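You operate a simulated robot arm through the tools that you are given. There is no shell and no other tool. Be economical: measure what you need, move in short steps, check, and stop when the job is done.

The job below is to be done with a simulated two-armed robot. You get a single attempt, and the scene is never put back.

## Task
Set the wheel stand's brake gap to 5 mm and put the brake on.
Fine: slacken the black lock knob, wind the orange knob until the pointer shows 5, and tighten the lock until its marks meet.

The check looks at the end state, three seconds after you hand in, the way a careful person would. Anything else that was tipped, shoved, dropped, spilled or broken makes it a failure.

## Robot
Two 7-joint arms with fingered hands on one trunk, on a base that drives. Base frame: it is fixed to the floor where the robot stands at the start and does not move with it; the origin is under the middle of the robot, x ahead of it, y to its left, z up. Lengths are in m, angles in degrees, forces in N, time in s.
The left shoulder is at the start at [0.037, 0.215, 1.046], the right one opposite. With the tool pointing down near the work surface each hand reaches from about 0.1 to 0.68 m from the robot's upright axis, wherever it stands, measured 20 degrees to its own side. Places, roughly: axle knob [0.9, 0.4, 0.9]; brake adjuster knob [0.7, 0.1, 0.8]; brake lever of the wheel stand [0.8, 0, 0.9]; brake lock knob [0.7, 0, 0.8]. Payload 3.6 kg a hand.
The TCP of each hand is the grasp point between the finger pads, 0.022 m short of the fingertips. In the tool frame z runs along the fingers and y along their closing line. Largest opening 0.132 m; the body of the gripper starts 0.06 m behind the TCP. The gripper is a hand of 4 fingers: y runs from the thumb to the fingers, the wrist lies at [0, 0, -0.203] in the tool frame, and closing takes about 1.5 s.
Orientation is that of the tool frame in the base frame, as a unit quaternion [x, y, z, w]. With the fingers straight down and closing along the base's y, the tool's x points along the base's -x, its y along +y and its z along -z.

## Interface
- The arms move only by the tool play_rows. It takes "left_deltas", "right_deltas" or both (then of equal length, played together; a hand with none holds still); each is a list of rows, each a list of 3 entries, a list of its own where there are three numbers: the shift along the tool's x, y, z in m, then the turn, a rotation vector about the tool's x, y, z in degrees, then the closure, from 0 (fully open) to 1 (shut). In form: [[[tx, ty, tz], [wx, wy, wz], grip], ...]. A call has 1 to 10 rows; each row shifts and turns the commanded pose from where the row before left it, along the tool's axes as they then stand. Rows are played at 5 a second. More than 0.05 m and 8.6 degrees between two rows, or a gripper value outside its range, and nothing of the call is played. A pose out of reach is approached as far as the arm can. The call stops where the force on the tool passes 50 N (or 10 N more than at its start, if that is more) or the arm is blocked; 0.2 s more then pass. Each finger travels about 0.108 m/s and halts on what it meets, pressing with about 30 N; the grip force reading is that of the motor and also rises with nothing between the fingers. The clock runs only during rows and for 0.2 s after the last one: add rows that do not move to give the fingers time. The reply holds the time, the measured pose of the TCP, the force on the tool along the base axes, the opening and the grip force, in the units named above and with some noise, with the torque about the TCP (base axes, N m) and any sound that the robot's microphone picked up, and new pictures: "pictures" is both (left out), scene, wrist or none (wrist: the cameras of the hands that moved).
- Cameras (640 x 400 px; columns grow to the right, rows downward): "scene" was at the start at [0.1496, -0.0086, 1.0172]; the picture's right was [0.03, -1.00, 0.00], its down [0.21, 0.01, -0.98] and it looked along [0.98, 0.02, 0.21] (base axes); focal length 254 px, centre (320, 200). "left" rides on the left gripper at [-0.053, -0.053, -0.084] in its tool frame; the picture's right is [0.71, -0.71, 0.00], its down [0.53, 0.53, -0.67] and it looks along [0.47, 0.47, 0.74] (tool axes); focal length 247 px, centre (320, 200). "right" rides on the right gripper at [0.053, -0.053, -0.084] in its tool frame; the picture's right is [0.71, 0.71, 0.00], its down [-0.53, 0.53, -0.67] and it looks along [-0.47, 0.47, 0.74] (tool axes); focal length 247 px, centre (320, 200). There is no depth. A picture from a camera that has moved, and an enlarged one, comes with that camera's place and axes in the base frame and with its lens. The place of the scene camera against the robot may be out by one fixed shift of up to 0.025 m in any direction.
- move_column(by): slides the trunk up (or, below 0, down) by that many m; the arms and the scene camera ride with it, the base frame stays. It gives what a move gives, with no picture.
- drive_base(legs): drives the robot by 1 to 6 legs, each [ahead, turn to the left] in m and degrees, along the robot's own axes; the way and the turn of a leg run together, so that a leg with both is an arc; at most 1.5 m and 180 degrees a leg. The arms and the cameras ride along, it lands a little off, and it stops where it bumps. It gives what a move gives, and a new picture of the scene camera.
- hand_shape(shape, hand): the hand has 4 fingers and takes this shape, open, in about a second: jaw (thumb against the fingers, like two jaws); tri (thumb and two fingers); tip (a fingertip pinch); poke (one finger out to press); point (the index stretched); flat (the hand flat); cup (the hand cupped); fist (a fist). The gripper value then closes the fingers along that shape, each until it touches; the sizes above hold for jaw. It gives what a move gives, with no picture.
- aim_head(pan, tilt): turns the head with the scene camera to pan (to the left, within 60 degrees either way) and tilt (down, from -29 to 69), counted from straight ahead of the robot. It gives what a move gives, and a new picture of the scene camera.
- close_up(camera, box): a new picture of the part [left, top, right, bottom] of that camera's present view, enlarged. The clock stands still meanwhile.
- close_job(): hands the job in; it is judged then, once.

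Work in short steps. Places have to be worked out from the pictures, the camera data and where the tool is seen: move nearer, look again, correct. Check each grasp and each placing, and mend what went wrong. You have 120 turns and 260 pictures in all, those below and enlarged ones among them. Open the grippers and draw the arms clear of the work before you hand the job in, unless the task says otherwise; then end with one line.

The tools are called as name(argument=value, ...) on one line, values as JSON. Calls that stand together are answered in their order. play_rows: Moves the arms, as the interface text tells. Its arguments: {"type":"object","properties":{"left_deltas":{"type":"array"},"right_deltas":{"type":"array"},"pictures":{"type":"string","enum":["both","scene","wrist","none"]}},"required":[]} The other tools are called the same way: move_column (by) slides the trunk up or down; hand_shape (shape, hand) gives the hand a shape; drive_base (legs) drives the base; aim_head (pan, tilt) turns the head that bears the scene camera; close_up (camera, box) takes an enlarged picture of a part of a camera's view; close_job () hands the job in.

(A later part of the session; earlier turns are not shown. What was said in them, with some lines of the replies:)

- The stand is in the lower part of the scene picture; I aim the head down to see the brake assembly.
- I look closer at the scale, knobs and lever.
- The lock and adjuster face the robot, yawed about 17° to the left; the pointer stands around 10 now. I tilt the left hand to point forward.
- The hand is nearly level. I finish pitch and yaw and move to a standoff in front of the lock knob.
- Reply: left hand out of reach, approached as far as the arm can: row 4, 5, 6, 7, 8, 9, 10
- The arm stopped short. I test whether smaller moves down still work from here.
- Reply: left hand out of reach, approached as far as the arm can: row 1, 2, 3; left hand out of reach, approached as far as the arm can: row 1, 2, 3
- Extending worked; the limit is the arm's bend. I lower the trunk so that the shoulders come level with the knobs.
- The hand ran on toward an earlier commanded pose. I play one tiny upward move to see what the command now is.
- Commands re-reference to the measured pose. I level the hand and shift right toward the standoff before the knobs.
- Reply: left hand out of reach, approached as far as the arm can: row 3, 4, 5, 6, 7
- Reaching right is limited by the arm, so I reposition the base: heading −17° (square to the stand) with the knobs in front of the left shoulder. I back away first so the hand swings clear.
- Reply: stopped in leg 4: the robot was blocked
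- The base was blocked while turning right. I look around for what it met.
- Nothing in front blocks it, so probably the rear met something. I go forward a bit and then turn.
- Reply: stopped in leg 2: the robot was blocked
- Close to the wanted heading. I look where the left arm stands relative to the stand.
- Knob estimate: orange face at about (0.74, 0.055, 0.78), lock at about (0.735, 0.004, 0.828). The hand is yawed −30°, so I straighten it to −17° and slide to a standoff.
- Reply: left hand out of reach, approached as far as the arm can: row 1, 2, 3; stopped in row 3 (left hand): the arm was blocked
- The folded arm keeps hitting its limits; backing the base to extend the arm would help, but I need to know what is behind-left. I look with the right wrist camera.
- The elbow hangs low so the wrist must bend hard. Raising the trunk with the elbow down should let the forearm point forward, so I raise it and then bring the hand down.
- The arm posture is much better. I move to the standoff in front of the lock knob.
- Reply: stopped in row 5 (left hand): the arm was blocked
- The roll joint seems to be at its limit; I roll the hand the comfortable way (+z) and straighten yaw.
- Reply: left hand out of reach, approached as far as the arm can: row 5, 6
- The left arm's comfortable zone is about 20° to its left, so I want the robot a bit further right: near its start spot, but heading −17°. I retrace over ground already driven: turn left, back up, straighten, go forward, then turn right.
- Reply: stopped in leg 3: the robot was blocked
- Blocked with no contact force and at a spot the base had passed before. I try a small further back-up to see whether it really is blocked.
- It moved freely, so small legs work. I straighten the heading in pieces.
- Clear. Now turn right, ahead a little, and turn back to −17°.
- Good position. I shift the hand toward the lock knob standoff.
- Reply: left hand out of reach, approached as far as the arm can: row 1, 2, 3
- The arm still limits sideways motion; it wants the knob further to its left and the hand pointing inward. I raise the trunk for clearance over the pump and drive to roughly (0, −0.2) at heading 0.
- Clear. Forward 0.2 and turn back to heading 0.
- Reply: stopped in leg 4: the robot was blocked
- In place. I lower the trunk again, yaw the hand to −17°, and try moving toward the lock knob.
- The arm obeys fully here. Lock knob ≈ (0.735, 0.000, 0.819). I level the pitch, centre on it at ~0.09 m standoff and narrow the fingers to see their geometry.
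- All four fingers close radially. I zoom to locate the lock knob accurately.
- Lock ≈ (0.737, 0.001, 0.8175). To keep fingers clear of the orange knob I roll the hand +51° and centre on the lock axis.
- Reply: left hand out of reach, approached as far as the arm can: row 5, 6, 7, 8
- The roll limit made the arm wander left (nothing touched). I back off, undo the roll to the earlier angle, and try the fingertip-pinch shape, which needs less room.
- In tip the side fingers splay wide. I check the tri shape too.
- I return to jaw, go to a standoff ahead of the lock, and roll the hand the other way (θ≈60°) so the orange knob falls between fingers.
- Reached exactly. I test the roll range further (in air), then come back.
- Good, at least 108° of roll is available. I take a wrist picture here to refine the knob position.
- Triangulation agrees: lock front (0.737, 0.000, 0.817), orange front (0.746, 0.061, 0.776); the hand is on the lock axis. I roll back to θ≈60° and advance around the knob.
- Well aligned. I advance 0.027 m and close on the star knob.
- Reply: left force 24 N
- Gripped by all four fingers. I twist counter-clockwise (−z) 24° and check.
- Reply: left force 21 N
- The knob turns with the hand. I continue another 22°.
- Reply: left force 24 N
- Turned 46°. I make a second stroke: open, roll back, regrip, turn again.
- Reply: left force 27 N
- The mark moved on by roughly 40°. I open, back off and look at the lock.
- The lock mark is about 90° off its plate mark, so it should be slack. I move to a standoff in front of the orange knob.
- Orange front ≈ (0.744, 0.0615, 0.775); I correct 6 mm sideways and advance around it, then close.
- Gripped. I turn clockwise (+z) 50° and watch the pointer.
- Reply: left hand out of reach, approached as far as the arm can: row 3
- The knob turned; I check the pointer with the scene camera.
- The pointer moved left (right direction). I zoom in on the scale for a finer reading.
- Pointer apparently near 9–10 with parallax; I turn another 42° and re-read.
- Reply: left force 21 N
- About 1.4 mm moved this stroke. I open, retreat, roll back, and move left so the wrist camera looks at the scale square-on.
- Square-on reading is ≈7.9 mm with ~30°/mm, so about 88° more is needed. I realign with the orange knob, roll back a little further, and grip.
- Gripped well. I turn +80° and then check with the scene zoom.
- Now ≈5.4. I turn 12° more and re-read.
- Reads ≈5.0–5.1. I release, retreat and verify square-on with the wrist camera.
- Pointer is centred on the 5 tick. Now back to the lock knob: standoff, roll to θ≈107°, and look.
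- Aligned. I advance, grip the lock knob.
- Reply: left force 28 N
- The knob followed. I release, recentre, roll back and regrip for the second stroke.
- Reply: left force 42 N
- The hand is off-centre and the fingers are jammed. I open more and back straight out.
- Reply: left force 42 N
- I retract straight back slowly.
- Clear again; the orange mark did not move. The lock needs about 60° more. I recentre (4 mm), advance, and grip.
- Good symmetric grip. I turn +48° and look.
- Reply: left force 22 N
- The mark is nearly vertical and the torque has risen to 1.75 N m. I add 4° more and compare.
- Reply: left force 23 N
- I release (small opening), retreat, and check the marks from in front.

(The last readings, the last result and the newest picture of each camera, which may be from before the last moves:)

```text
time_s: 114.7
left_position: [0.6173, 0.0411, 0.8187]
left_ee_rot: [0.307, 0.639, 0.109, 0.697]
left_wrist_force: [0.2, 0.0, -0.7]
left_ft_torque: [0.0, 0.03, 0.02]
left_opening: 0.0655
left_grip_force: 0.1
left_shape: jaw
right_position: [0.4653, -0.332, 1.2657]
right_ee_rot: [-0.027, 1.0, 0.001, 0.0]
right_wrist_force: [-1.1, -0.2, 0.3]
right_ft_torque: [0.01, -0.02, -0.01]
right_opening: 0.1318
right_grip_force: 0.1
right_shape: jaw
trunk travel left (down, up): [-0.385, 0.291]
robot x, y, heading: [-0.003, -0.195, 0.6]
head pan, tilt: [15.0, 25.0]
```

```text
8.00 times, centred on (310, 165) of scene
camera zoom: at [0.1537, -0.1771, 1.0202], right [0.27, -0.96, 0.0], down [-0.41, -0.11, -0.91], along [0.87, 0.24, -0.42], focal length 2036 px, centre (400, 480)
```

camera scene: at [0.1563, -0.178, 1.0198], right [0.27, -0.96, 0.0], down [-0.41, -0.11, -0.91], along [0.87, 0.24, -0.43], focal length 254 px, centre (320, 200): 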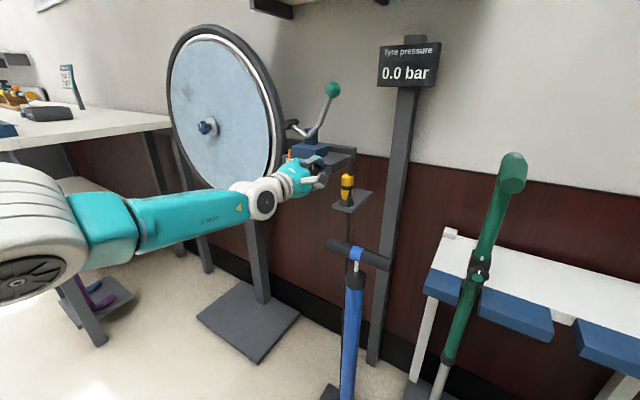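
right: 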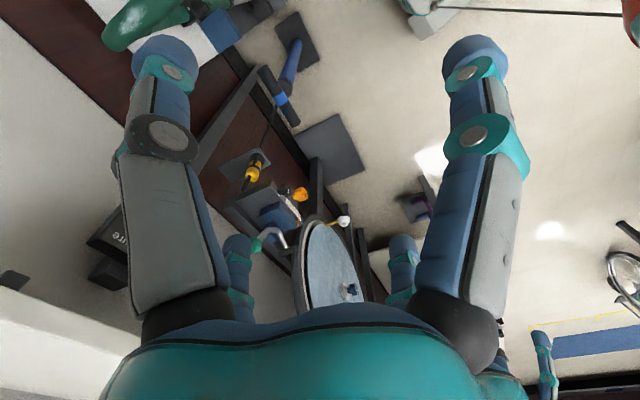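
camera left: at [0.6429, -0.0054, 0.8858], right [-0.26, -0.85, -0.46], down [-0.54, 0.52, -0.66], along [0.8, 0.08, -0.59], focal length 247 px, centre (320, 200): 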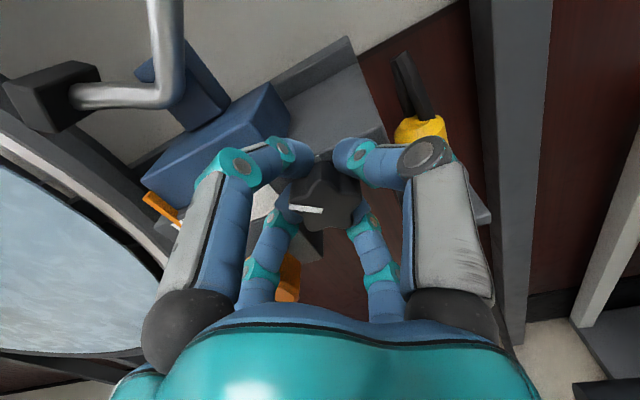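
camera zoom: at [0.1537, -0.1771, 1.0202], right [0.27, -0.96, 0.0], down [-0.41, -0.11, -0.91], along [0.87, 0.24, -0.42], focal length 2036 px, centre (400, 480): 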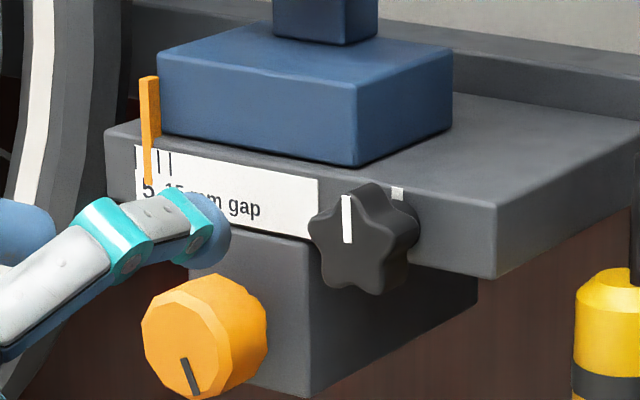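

Marks nearly meet; I zoom further to judge the residual angle.

close_up(camera="left", box=[300, 65, 345, 125])

close_up(camera="scene", box=[314, 158, 338, 178])

```text
6.67 times, centred on (322, 95) of left
camera zoom: at [0.516, -0.0069, 0.8319], right [-0.06, -0.17, -0.98], down [-0.43, 0.89, -0.13], along [0.9, 0.41, -0.12], focal length 1646 px, centre (303, 900)
```

zoom: 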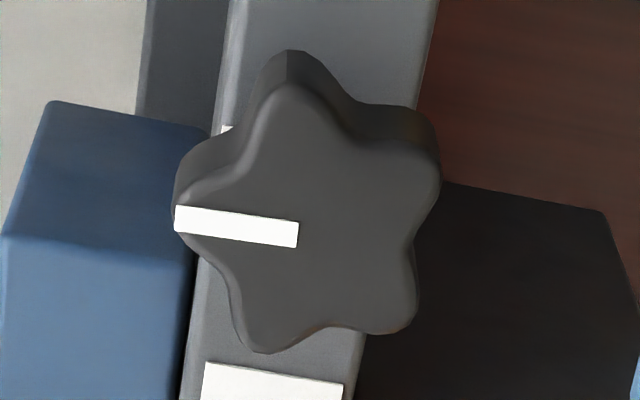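

```text
16.00 times, centred on (326, 168) of scene
camera zoom: at [0.1537, -0.1771, 1.0202], right [0.27, -0.96, 0.0], down [-0.41, -0.11, -0.91], along [0.87, 0.24, -0.42], focal length 4072 px, centre (224, 712)
```

zoom: 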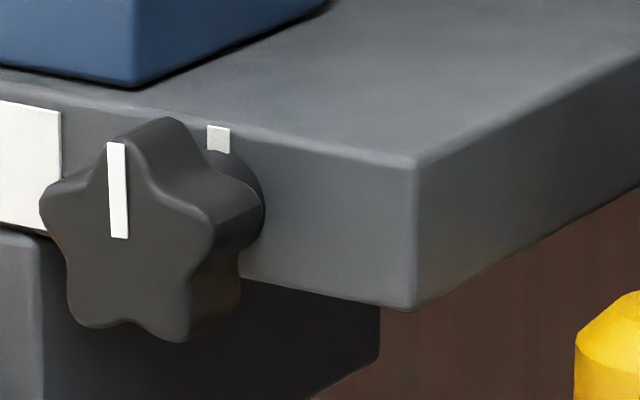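

The knob is still ~2–3° short. I regrip and add a few degrees.

play_rows(left_deltas=[[[-0.0013, -0.0037, 0], [0, 0, -3], 0.5], [[0, 0, 0.03], [0, 0, 0], 0.5], [[0, 0, 0.03], [0, 0, 0], 0.5], [[0, 0, 0.03], [0, 0, 0], 0.5], [[0, 0, 0.027], [0, 0, 0], 0.5], [[0, 0, 0], [0, 0, 0], 0.75], [[0, 0, 0], [0, 0, 0], 1], [[0, 0, 0], [0, 0, 0], 1], [[0, 0, 0], [0, 0, 0], 1]], pictures="none")

close_up(camera="scene", box=[304, 153, 336, 177])

```text
time_s: 116.7
left_position: [0.7308, 0.0003, 0.8183]
left_ee_rot: [0.293, 0.646, 0.09, 0.699]
left_wrist_force: [-0.8, -2.0, -4.0]
left_ft_torque: [0.95, -0.23, -0.13]
left_opening: 0.0355
left_grip_force: 30.1
left_shape: jaw
right_position: [0.4661, -0.3325, 1.2654]
right_ee_rot: [-0.027, 1.0, 0.001, -0.001]
right_wrist_force: [-0.4, 0.2, -0.3]
right_ft_torque: [0.04, 0.01, -0.02]
right_opening: 0.1318
right_grip_force: 0.1
right_shape: jaw
trunk travel left (down, up): [-0.385, 0.291]
robot x, y, heading: [-0.0034, -0.1897, 0.4]
head pan, tilt: [15.0, 25.0]
```

```text
16.00 times, centred on (320, 165) of scene
camera zoom: at [0.1542, -0.1777, 1.0201], right [0.27, -0.96, 0.0], down [-0.41, -0.11, -0.91], along [0.87, 0.24, -0.42], focal length 4072 px, centre (320, 760)
```

zoom: 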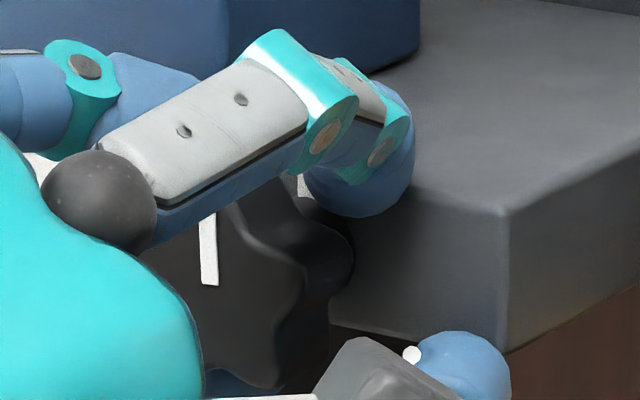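

Gripped on lobes. I turn gently +6° watching the torque.

play_rows(left_deltas=[[[0, 0, 0], [0, 0, 3], 1], [[0, 0, 0], [0, 0, 3], 1], [[0, 0, 0], [0, 0, 3], 1], [[0, 0, 0], [0, 0, 0], 1]], pictures="none")

close_up(camera="scene", box=[304, 153, 336, 177])

```text
time_s: 117.7
left_position: [0.7313, 0.002, 0.818]
left_ee_rot: [0.339, 0.622, 0.144, 0.691]
left_wrist_force: [-5.9, 0.4, -0.5]
left_ft_torque: [-1.82, 0.57, 0.0]
left_opening: 0.0313
left_grip_force: 30.5
left_shape: jaw
right_position: [0.4649, -0.3307, 1.2646]
right_ee_rot: [-0.027, 1.0, 0.001, 0.0]
right_wrist_force: [-0.3, -0.1, -0.1]
right_ft_torque: [0.04, -0.02, 0.0]
right_opening: 0.132
right_grip_force: 0.0
right_shape: jaw
trunk travel left (down, up): [-0.385, 0.291]
robot x, y, heading: [-0.0021, -0.1914, 0.2]
head pan, tilt: [15.0, 25.0]
```

```text
16.00 times, centred on (320, 165) of scene
camera zoom: at [0.1535, -0.1771, 1.0203], right [0.27, -0.96, 0.0], down [-0.41, -0.11, -0.91], along [0.87, 0.24, -0.42], focal length 4072 px, centre (320, 760)
```

zoom: 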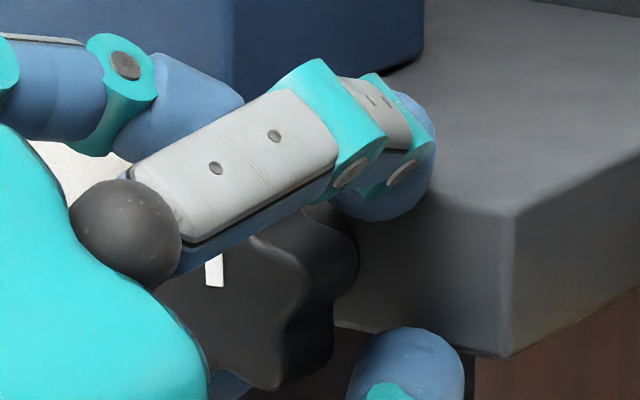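

Slight progress with torque about 1.8. I add 4° more.

play_rows(left_deltas=[[[0, 0, 0], [0, 0, 4], 1], [[0, 0, 0], [0, 0, 0], 1]], pictures="none")

close_up(camera="left", box=[240, 100, 400, 250])

```text
time_s: 118.3
left_position: [0.7306, 0.002, 0.8184]
left_ee_rot: [0.358, 0.611, 0.165, 0.687]
left_wrist_force: [3.4, -0.6, 1.5]
left_ft_torque: [-3.27, 1.14, 0.01]
left_opening: 0.0295
left_grip_force: 29.6
left_shape: jaw
right_position: [0.4664, -0.3309, 1.2657]
right_ee_rot: [-0.027, 1.0, 0.002, -0.001]
right_wrist_force: [0.1, -0.1, -0.3]
right_ft_torque: [0.0, 0.05, 0.0]
right_opening: 0.1318
right_grip_force: 0.0
right_shape: jaw
trunk travel left (down, up): [-0.385, 0.291]
robot x, y, heading: [0.0047, -0.1909, 0.4]
head pan, tilt: [15.0, 25.0]
```

```text
2.67 times, centred on (320, 175) of left
camera zoom: at [0.63, -0.047, 0.8201], right [-0.01, -0.02, -1.0], down [-0.42, 0.91, -0.01], along [0.91, 0.42, -0.01], focal length 659 px, centre (320, 267)
```

zoom: 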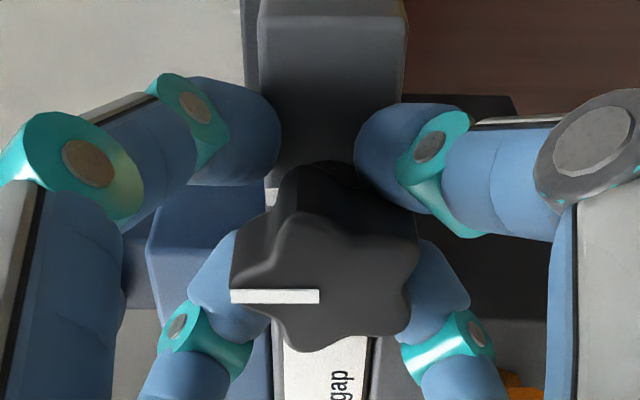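

The mark is now vertical within about half a degree and torque has climbed to 3.3 N m – tight. I release and retreat.

play_rows(left_deltas=[[[0, 0, 0], [0, 0, 0], 0.6], [[0, 0, 0], [0, 0, 0], 0.57], [[0, 0, 0], [0, 0, 0], 0.57], [[0, 0, -0.025], [0, 0, 0], 0.55], [[0, 0, -0.03], [0, 0, 0], 0.5], [[0, 0, -0.03], [0, 0, 0], 0.5], [[0, 0, -0.03], [0, 0, 0], 0.5]], pictures="none")

close_up(camera="left", box=[295, 60, 345, 125])

close_up(camera="scene", box=[280, 130, 340, 180])

```text
time_s: 119.9
left_position: [0.6224, 0.0341, 0.8186]
left_ee_rot: [0.362, 0.609, 0.169, 0.685]
left_wrist_force: [-0.2, 0.5, -0.1]
left_ft_torque: [-0.02, 0.0, -0.01]
left_opening: 0.0656
left_grip_force: 0.1
left_shape: jaw
right_position: [0.4657, -0.3316, 1.2652]
right_ee_rot: [-0.027, 1.0, 0.002, 0.0]
right_wrist_force: [0.3, 0.1, 0.2]
right_ft_torque: [0.01, 0.0, -0.02]
right_opening: 0.132
right_grip_force: 0.1
right_shape: jaw
trunk travel left (down, up): [-0.385, 0.291]
robot x, y, heading: [0.0016, -0.1925, 0.3]
head pan, tilt: [15.0, 25.0]
```

```text
6.15 times, centred on (320, 92) of left
camera zoom: at [0.5211, -0.0149, 0.819], right [-0.01, -0.01, -1.0], down [-0.42, 0.91, 0.0], along [0.91, 0.42, -0.01], focal length 1520 px, centre (320, 862)
```

zoom: 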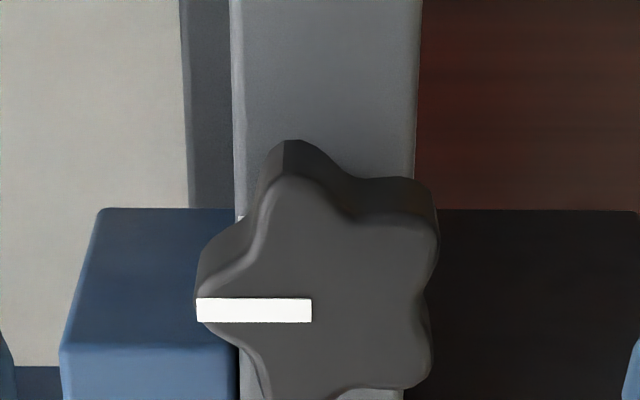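

```text
8.00 times, centred on (310, 155) of scene
camera zoom: at [0.1538, -0.1773, 1.0202], right [0.27, -0.96, 0.0], down [-0.41, -0.11, -0.91], along [0.87, 0.24, -0.42], focal length 2036 px, centre (400, 560)
```

zoom: 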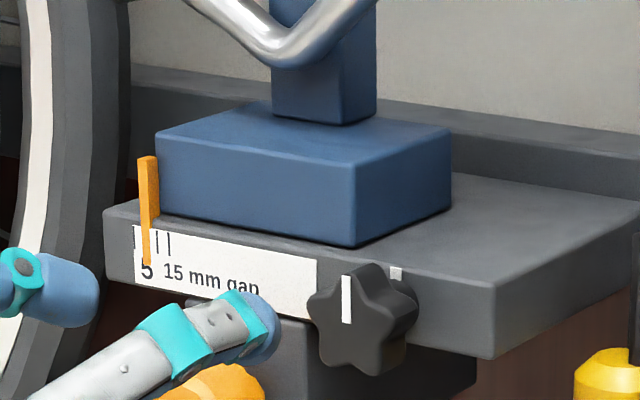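

Lock marks meet and the pointer stays at 5. Now the brake lever; I look at it closely.

close_up(camera="scene", box=[265, 70, 365, 170])

close_up(camera="right", box=[160, 150, 480, 350])

```text
4.00 times, centred on (315, 120) of scene
camera zoom: at [0.1538, -0.1773, 1.0202], right [0.27, -0.96, 0.0], down [-0.41, -0.11, -0.91], along [0.87, 0.24, -0.42], focal length 1018 px, centre (340, 520)
```

zoom: 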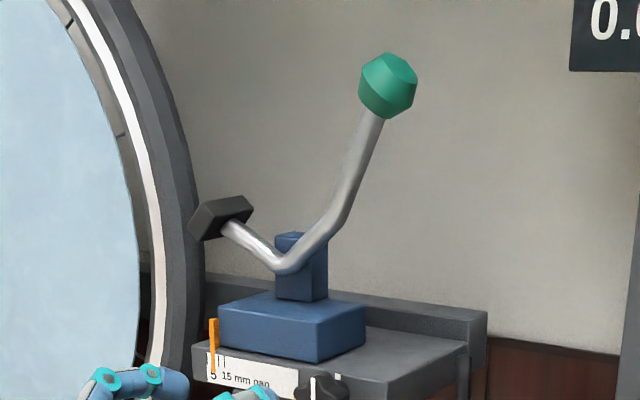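

```text
2.00 times, centred on (320, 250) of right
camera zoom: at [0.4147, -0.3895, 1.3505], right [-0.74, 0.67, 0.0], down [0.5, 0.55, 0.67], along [0.45, 0.5, -0.74], focal length 494 px, centre (320, 100)
```

zoom: 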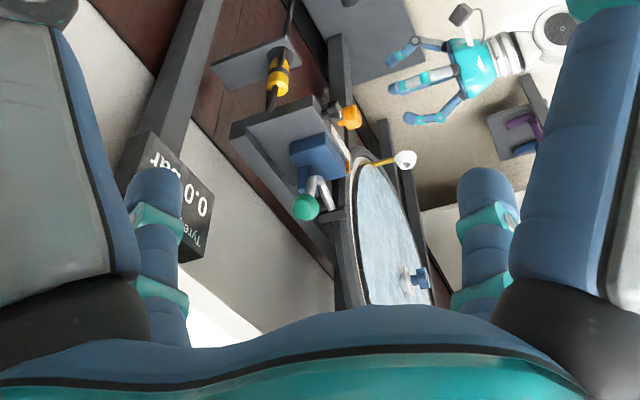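

Ball ≈ (0.752, −0.038, 1.002), pivot ≈ 0.065 left and 0.10 below it. To press the pad onto the tyre the ball must swing left (counter-clockwise). I close the fingers and go to a standoff to the right of the ball.

play_rows(left_deltas=[[[0, 0, -0.02], [0, 0, 0], 0.7], [[-0.0372, 0.0144, 0.0076], [0, 0, 0], 1], [[-0.0372, 0.0144, 0.0076], [0, 0, 0], 1], [[-0.0372, 0.0144, 0.0076], [0, 0, 0], 1], [[-0.0372, 0.0144, 0.0076], [0, 0, 0], 1], [[-0.0372, 0.0144, 0.0076], [0, 0, 0], 1]])

```text
time_s: 121.3
left_position: [0.6156, -0.0505, 1.0033]
left_ee_rot: [0.362, 0.609, 0.17, 0.685]
left_wrist_force: [-0.1, 0.6, -0.1]
left_ft_torque: [0.01, 0.01, 0.0]
left_opening: 0.0
left_grip_force: 29.5
left_shape: jaw
right_position: [0.4659, -0.3319, 1.2658]
right_ee_rot: [-0.027, 1.0, 0.002, 0.0]
right_wrist_force: [0.5, 0.8, -0.6]
right_ft_torque: [0.03, 0.01, 0.02]
right_opening: 0.1319
right_grip_force: 0.1
right_shape: jaw
trunk travel left (down, up): [-0.385, 0.291]
robot x, y, heading: [-0.0006, -0.1909, 0.4]
head pan, tilt: [15.0, 25.0]
camera scene: at [0.1537, -0.1778, 1.0202], right [0.27, -0.96, 0.0], down [-0.41, -0.11, -0.91], along [0.87, 0.24, -0.42], focal length 254 px, centre (320, 200)
camera left: at [0.5142, -0.0991, 1.0027], right [-0.01, -0.01, -1.0], down [-0.42, 0.91, 0.0], along [0.91, 0.42, -0.01], focal length 247 px, centre (320, 200)
```

scene: 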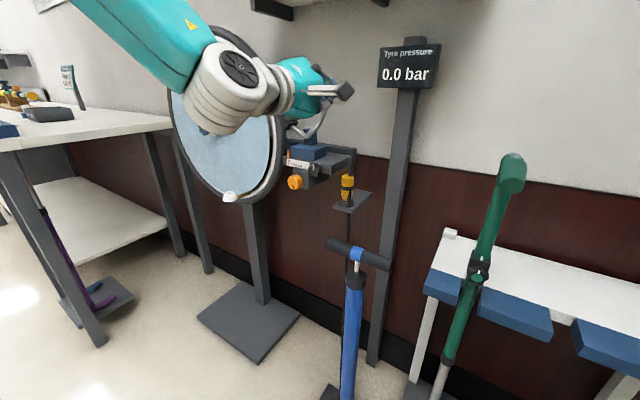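
left: 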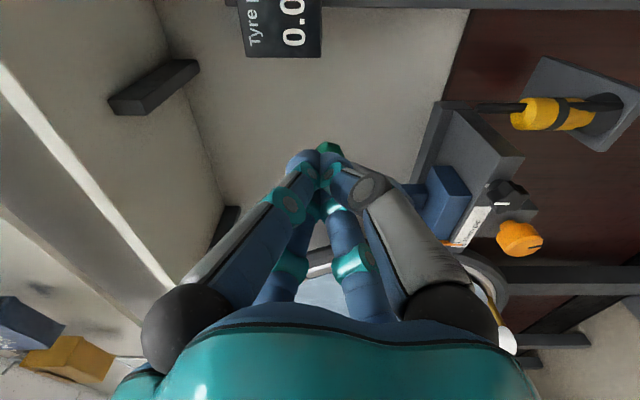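

Reached well. I shift 1 cm further right and advance past the ball's plane.

play_rows(left_deltas=[[[-0.007, -0.007, 0], [0, 0, 0], 1], [[0, 0, 0.03], [0, 0, 0], 1], [[0, 0, 0.03], [0, 0, 0], 1], [[0, 0, 0.03], [0, 0, 0], 1], [[0, 0, 0.028], [0, 0, 0], 1]])

close_up(camera="scene", box=[260, 50, 380, 150])

```text
time_s: 122.5
left_position: [0.7274, -0.0942, 0.9969]
left_ee_rot: [0.362, 0.609, 0.167, 0.685]
left_wrist_force: [-0.2, 0.4, -0.1]
left_ft_torque: [-0.01, -0.01, -0.02]
left_opening: 0.0
left_grip_force: 30.1
left_shape: jaw
right_position: [0.4652, -0.3323, 1.2649]
right_ee_rot: [-0.027, 1.0, 0.002, -0.001]
right_wrist_force: [0.3, 0.0, 0.0]
right_ft_torque: [0.02, 0.01, 0.0]
right_opening: 0.1322
right_grip_force: 0.0
right_shape: jaw
trunk travel left (down, up): [-0.385, 0.291]
robot x, y, heading: [0.0003, -0.19, 0.6]
head pan, tilt: [15.0, 25.0]
camera scene: at [0.1542, -0.1775, 1.0201], right [0.27, -0.96, 0.0], down [-0.41, -0.11, -0.91], along [0.87, 0.24, -0.42], focal length 254 px, centre (320, 200)
camera left: at [0.6252, -0.1424, 0.9986], right [-0.01, -0.01, -1.0], down [-0.42, 0.91, 0.0], along [0.91, 0.42, -0.01], focal length 247 px, centre (320, 200)
```

scene: 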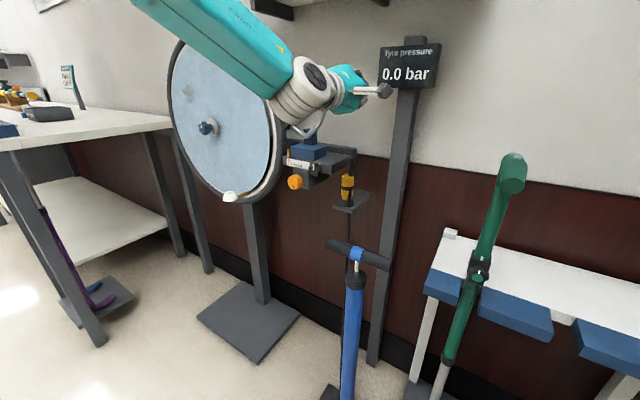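
left: 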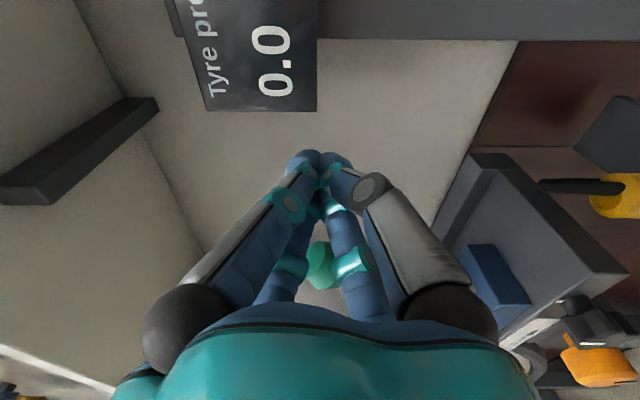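

```text
4.00 times, centred on (320, 100) of scene
camera zoom: at [0.1542, -0.1775, 1.0201], right [0.27, -0.96, 0.0], down [-0.41, -0.11, -0.91], along [0.87, 0.24, -0.42], focal length 1018 px, centre (320, 600)
```

zoom: 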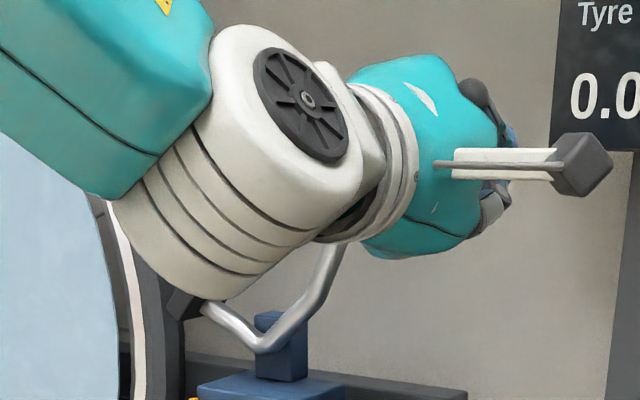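

Ball seen just left of the closed fingers at matching height and depth. I push left in small steps.

play_rows(left_deltas=[[[0.007, 0.0071, 0], [0, 0, 0], 1], [[0.007, 0.0071, 0], [0, 0, 0], 1], [[0.0063, 0.0078, 0], [0, 0, 0], 1], [[0.0042, 0.0099, 0], [0, 0, 0], 1], [[0.0042, 0.0099, 0], [0, 0, 0], 1]], pictures="wrist")

close_up(camera="scene", box=[260, 50, 380, 150])

```text
time_s: 123.7
left_position: [0.7387, -0.0466, 1.0132]
left_ee_rot: [0.363, 0.607, 0.167, 0.686]
left_wrist_force: [-4.2, -5.1, 3.9]
left_ft_torque: [0.0, 0.04, -0.01]
left_opening: 0.0
left_grip_force: 30.2
left_shape: jaw
right_position: [0.4638, -0.3333, 1.266]
right_ee_rot: [-0.027, 1.0, 0.002, 0.0]
right_wrist_force: [0.1, 0.1, 0.0]
right_ft_torque: [0.02, 0.0, 0.02]
right_opening: 0.1321
right_grip_force: 0.1
right_shape: jaw
trunk travel left (down, up): [-0.385, 0.291]
robot x, y, heading: [-0.0007, -0.1907, 0.6]
head pan, tilt: [15.0, 25.0]
camera left: at [0.6369, -0.0942, 1.0125], right [0.0, -0.01, -1.0], down [-0.42, 0.91, 0.0], along [0.91, 0.42, -0.01], focal length 247 px, centre (320, 200)
```

left: 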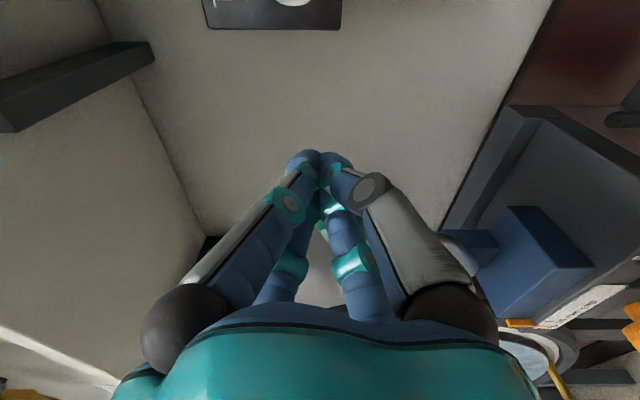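

```text
4.00 times, centred on (320, 100) of scene
camera zoom: at [0.1531, -0.1778, 1.0204], right [0.27, -0.96, 0.0], down [-0.41, -0.11, -0.91], along [0.87, 0.24, -0.42], focal length 1018 px, centre (320, 600)
```

zoom: 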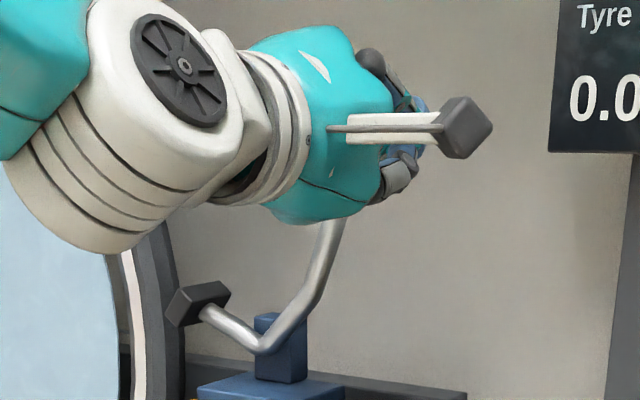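

Contact made with light force (~5 N) and the lever starts moving. I keep pushing along its arc.

play_rows(left_deltas=[[[0.0049, 0.0092, 0], [0, 0, 0], 1], [[0.0049, 0.0092, 0], [0, 0, 0], 1], [[0.0056, 0.0085, 0], [0, 0, 0], 1]], pictures="wrist")

close_up(camera="scene", box=[260, 60, 380, 160])

```text
time_s: 124.5
left_position: [0.7485, -0.015, 1.0191]
left_ee_rot: [0.361, 0.609, 0.17, 0.685]
left_wrist_force: [-1.2, -2.9, 0.6]
left_ft_torque: [-0.01, 0.02, 0.0]
left_opening: 0.0
left_grip_force: 30.1
left_shape: jaw
right_position: [0.464, -0.3313, 1.266]
right_ee_rot: [-0.028, 1.0, 0.002, 0.0]
right_wrist_force: [0.3, -0.1, -0.1]
right_ft_torque: [0.01, 0.01, 0.0]
right_opening: 0.132
right_grip_force: 0.0
right_shape: jaw
trunk travel left (down, up): [-0.385, 0.291]
robot x, y, heading: [-0.001, -0.1919, 0.5]
head pan, tilt: [15.0, 25.0]
camera left: at [0.6474, -0.0631, 1.019], right [-0.01, -0.01, -1.0], down [-0.42, 0.91, 0.0], along [0.91, 0.42, -0.01], focal length 247 px, centre (320, 200)
```

left: 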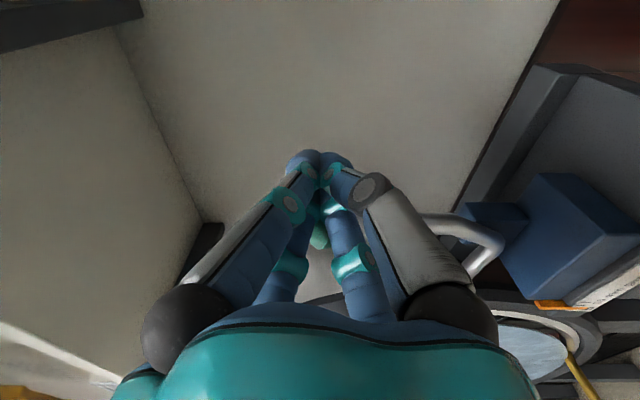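

```text
4.00 times, centred on (320, 110) of scene
camera zoom: at [0.1537, -0.1776, 1.0202], right [0.27, -0.96, 0.0], down [-0.41, -0.11, -0.91], along [0.87, 0.24, -0.42], focal length 1018 px, centre (320, 560)
```

zoom: 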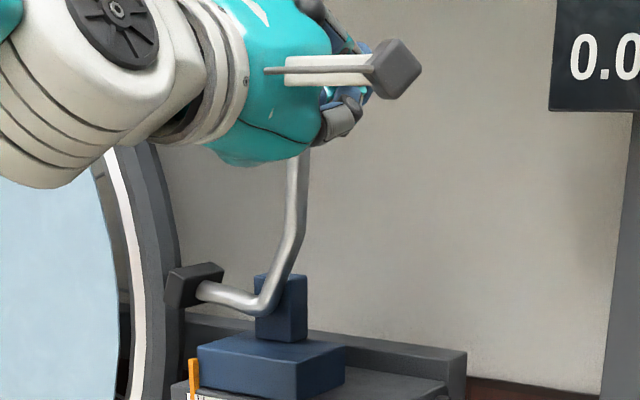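

The pad is closing on the tyre. I continue in small steps watching for resistance.

play_rows(left_deltas=[[[0.007, 0.0071, 0], [0, 0, 0], 1], [[0.007, 0.0071, 0], [0, 0, 0], 1]], pictures="none")

close_up(camera="scene", box=[260, 60, 380, 160])

```text
time_s: 125.1
left_position: [0.7537, 0.0054, 1.0198]
left_ee_rot: [0.361, 0.609, 0.169, 0.686]
left_wrist_force: [-0.8, -1.7, 1.2]
left_ft_torque: [0.01, -0.05, -0.05]
left_opening: 0.0
left_grip_force: 30.5
left_shape: jaw
right_position: [0.4644, -0.3314, 1.2665]
right_ee_rot: [-0.027, 1.0, 0.002, 0.0]
right_wrist_force: [0.9, 0.5, 0.1]
right_ft_torque: [0.0, -0.02, -0.04]
right_opening: 0.1318
right_grip_force: 0.0
right_shape: jaw
trunk travel left (down, up): [-0.385, 0.291]
robot x, y, heading: [-0.0012, -0.1944, 0.5]
head pan, tilt: [15.0, 25.0]
```

```text
4.00 times, centred on (320, 110) of scene
camera zoom: at [0.1537, -0.1777, 1.0203], right [0.27, -0.96, 0.0], down [-0.41, -0.11, -0.91], along [0.87, 0.24, -0.42], focal length 1018 px, centre (320, 560)
```

zoom: 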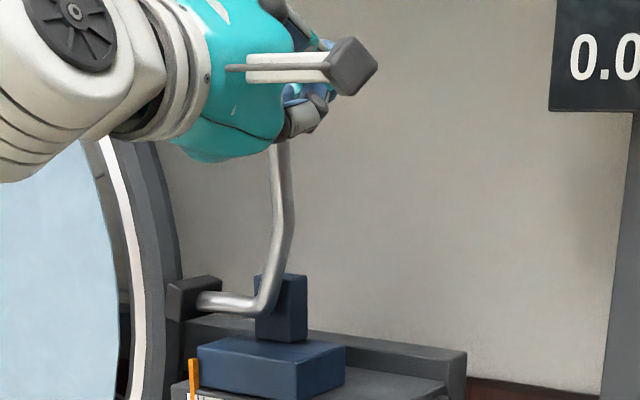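

Still light. Two more steps.

play_rows(left_deltas=[[[0.007, 0.0071, 0], [0, 0, 0], 1], [[0.0077, 0.0064, 0], [0, 0, 0], 1]], pictures="none")

close_up(camera="scene", box=[260, 60, 380, 160])

```text
time_s: 125.7
left_position: [0.7606, 0.0249, 1.0169]
left_ee_rot: [0.363, 0.609, 0.168, 0.685]
left_wrist_force: [-1.4, -0.9, 0.3]
left_ft_torque: [-0.01, -0.03, 0.0]
left_opening: 0.0
left_grip_force: 30.3
left_shape: jaw
right_position: [0.4645, -0.3333, 1.2659]
right_ee_rot: [-0.027, 1.0, 0.002, -0.001]
right_wrist_force: [-0.2, -0.3, -0.7]
right_ft_torque: [-0.01, 0.0, 0.0]
right_opening: 0.132
right_grip_force: 0.0
right_shape: jaw
trunk travel left (down, up): [-0.385, 0.291]
robot x, y, heading: [-0.0002, -0.1905, 0.3]
head pan, tilt: [15.0, 25.0]
```

```text
4.00 times, centred on (320, 110) of scene
camera zoom: at [0.1538, -0.1775, 1.0202], right [0.27, -0.96, 0.0], down [-0.41, -0.11, -0.91], along [0.87, 0.24, -0.42], focal length 1018 px, centre (320, 560)
```

zoom: 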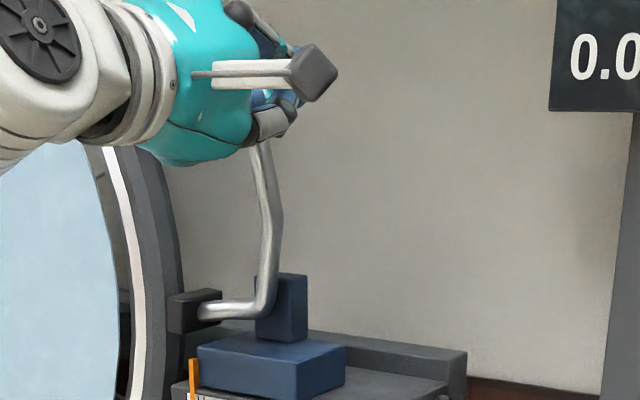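

It still moves freely; I keep going until the stop.

play_rows(left_deltas=[[[0.0084, 0.0057, 0], [0, 0, 0], 1], [[0.0084, 0.0057, 0], [0, 0, 0], 1]], pictures="none")

close_up(camera="scene", box=[260, 60, 380, 160])

```text
time_s: 126.3
left_position: [0.7643, 0.0372, 1.0143]
left_ee_rot: [0.366, 0.607, 0.166, 0.685]
left_wrist_force: [-6.2, -13.7, 2.8]
left_ft_torque: [0.11, -0.07, -0.09]
left_opening: 0.0
left_grip_force: 29.7
left_shape: jaw
right_position: [0.464, -0.3344, 1.2657]
right_ee_rot: [-0.027, 1.0, 0.003, 0.0]
right_wrist_force: [-1.1, -0.5, -0.6]
right_ft_torque: [-0.01, 0.06, 0.02]
right_opening: 0.1322
right_grip_force: 0.1
right_shape: jaw
trunk travel left (down, up): [-0.385, 0.291]
robot x, y, heading: [-0.0011, -0.1922, 0.7]
head pan, tilt: [15.0, 25.0]
```

```text
4.00 times, centred on (320, 110) of scene
camera zoom: at [0.1529, -0.179, 1.0204], right [0.27, -0.96, 0.0], down [-0.41, -0.11, -0.91], along [0.87, 0.24, -0.42], focal length 1018 px, centre (320, 560)
```

zoom: 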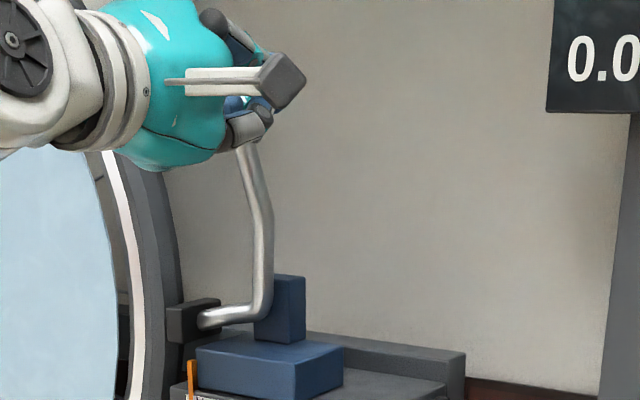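

Resistance rose to ~15 N. One more small step to confirm the end stop.

play_rows(left_deltas=[[[0.0063, 0.0043, 0], [0, 0, 0], 1], [[0, 0, 0], [0, 0, 0], 1]], pictures="none")

close_up(camera="scene", box=[260, 60, 380, 160])

```text
time_s: 126.9
left_position: [0.7633, 0.0417, 1.0067]
left_ee_rot: [0.366, 0.61, 0.165, 0.683]
left_wrist_force: [-15.5, -20.0, -5.0]
left_ft_torque: [0.13, -0.08, -0.2]
left_opening: 0.0
left_grip_force: 30.1
left_shape: jaw
right_position: [0.4627, -0.3361, 1.2664]
right_ee_rot: [-0.026, 1.0, 0.002, 0.001]
right_wrist_force: [-0.2, -0.4, 0.8]
right_ft_torque: [-0.04, -0.01, -0.01]
right_opening: 0.1319
right_grip_force: 0.1
right_shape: jaw
trunk travel left (down, up): [-0.385, 0.291]
robot x, y, heading: [0.0013, -0.1927, 0.3]
head pan, tilt: [15.0, 25.0]
```

```text
4.00 times, centred on (320, 110) of scene
camera zoom: at [0.1521, -0.1797, 1.0204], right [0.26, -0.96, 0.0], down [-0.41, -0.11, -0.91], along [0.87, 0.24, -0.42], focal length 1018 px, centre (320, 560)
```

zoom: 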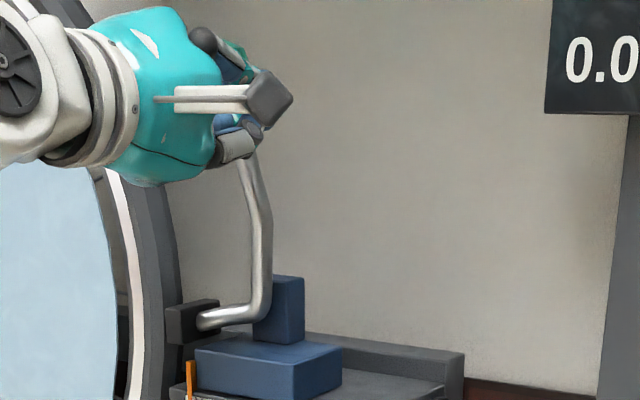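

The lever is at its stop. I move off to the right and back out.

play_rows(left_deltas=[[[-0.0105, -0.0107, 0], [0, 0, 0], 1], [[-0.0105, -0.0107, 0], [0, 0, 0], 1], [[0, 0, -0.03], [0, 0, 0], 1], [[0, 0, -0.04], [0, 0, 0], 1], [[0, 0, -0.04], [0, 0, 0], 1], [[0, 0, -0.03], [0, 0, 0], 0.8], [[-0.02, -0.02, 0], [0, 0, 0], 0.5], [[-0.02, -0.02, 0], [0, 0, 0], 0]], pictures="scene")

close_up(camera="scene", box=[260, 80, 360, 200])

```text
time_s: 128.7
left_position: [0.6088, 0.007, 1.0125]
left_ee_rot: [0.363, 0.609, 0.169, 0.685]
left_wrist_force: [0.0, -0.3, -0.1]
left_ft_torque: [-0.01, -0.03, 0.0]
left_opening: 0.1116
left_grip_force: 0.1
left_shape: jaw
right_position: [0.4631, -0.3344, 1.2656]
right_ee_rot: [-0.027, 1.0, 0.002, 0.0]
right_wrist_force: [1.1, 0.1, 0.1]
right_ft_torque: [0.02, 0.03, 0.0]
right_opening: 0.1319
right_grip_force: 0.1
right_shape: jaw
trunk travel left (down, up): [-0.385, 0.291]
robot x, y, heading: [-0.0012, -0.1947, 0.5]
head pan, tilt: [15.0, 25.0]
camera scene: at [0.1538, -0.1777, 1.0202], right [0.27, -0.96, 0.0], down [-0.41, -0.11, -0.91], along [0.87, 0.24, -0.42], focal length 254 px, centre (320, 200)
```

scene: 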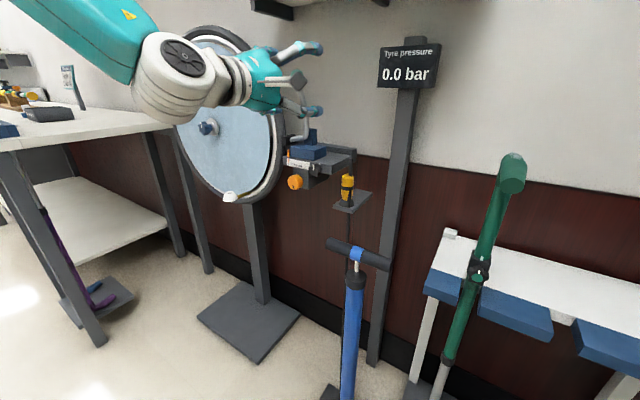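

```text
3.33 times, centred on (310, 140) of scene
camera zoom: at [0.1538, -0.1777, 1.0202], right [0.27, -0.96, 0.0], down [-0.41, -0.11, -0.91], along [0.87, 0.24, -0.42], focal length 848 px, centre (353, 400)
```

zoom: 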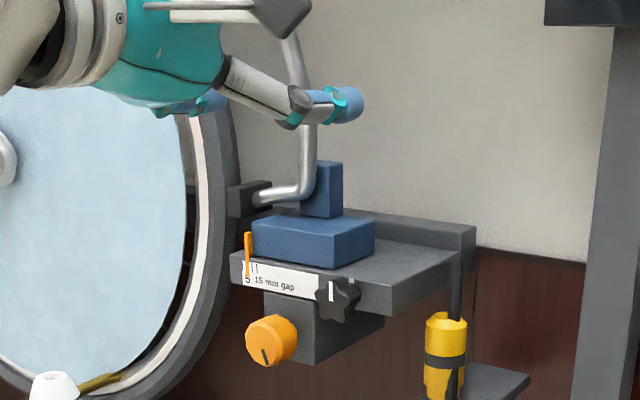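

The lever stays over. I draw the hand further back and check everything.

play_rows(left_deltas=[[[0, 0, -0.04], [0, 0, 0], 0], [[0, 0, -0.04], [0, 0, 0], 0], [[-0.03, 0.03, -0.02], [0, 0, 0], 0], [[-0.03, 0.03, 0], [0, 0, 0], 0]], pictures="scene")

close_up(camera="scene", box=[265, 70, 365, 190])

close_up(camera="scene", box=[282, 145, 332, 180])

```text
time_s: 129.7
left_position: [0.5142, 0.0381, 1.1004]
left_ee_rot: [0.361, 0.609, 0.168, 0.685]
left_wrist_force: [0.7, 0.4, -0.4]
left_ft_torque: [0.01, -0.01, 0.0]
left_opening: 0.1319
left_grip_force: 0.1
left_shape: jaw
right_position: [0.4643, -0.3327, 1.2663]
right_ee_rot: [-0.027, 1.0, 0.002, 0.0]
right_wrist_force: [0.3, -0.3, 0.2]
right_ft_torque: [0.0, -0.01, 0.0]
right_opening: 0.1319
right_grip_force: 0.0
right_shape: jaw
trunk travel left (down, up): [-0.385, 0.291]
robot x, y, heading: [-0.0013, -0.1904, 0.1]
head pan, tilt: [15.0, 25.0]
camera scene: at [0.1536, -0.1776, 1.0203], right [0.27, -0.96, 0.0], down [-0.41, -0.11, -0.91], along [0.87, 0.24, -0.42], focal length 254 px, centre (320, 200)
```

scene: 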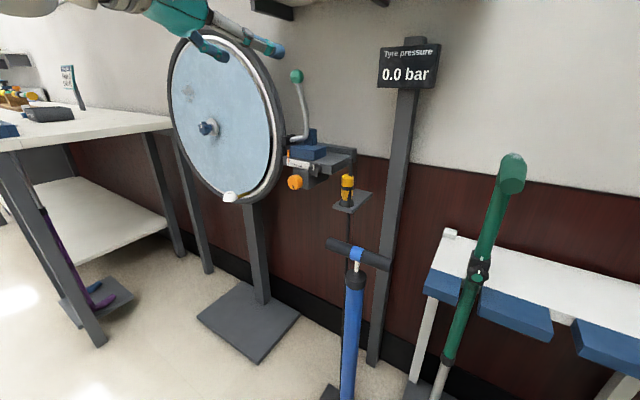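

```text
3.33 times, centred on (315, 130) of scene
camera zoom: at [0.1536, -0.1776, 1.0203], right [0.27, -0.96, 0.0], down [-0.41, -0.11, -0.91], along [0.87, 0.24, -0.42], focal length 848 px, centre (337, 433)
```

zoom: 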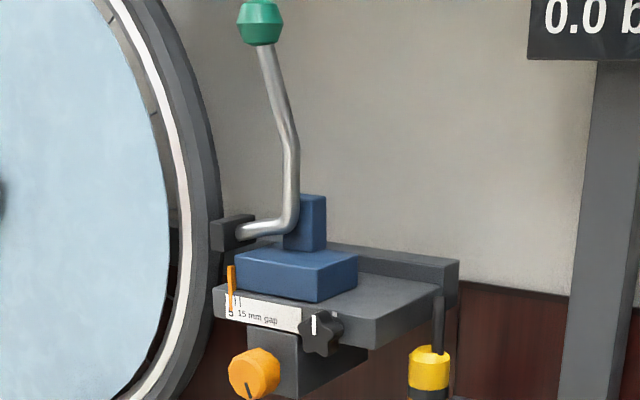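

```text
11.43 times, centred on (307, 162) of scene
camera zoom: at [0.1536, -0.1776, 1.0203], right [0.27, -0.96, 0.0], down [-0.41, -0.11, -0.91], along [0.87, 0.24, -0.42], focal length 2908 px, centre (469, 629)
```

zoom: 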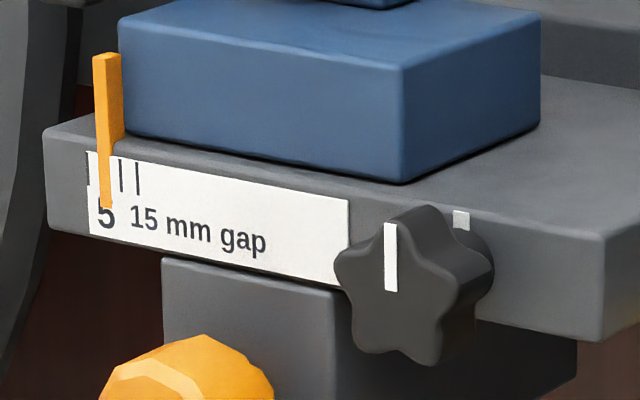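

The pointer reads 5, the lock marks meet, the pad rests on the tyre with the lever at its stop, and the arms are clear. I hand it in.

close_job()

```text
The job is handed in.
```

I set the brake gap to 5 mm, tightened the lock until its marks met, and put the brake on. I handed the job in with the lever at its stop, the pad against the tyre and both arms clear.
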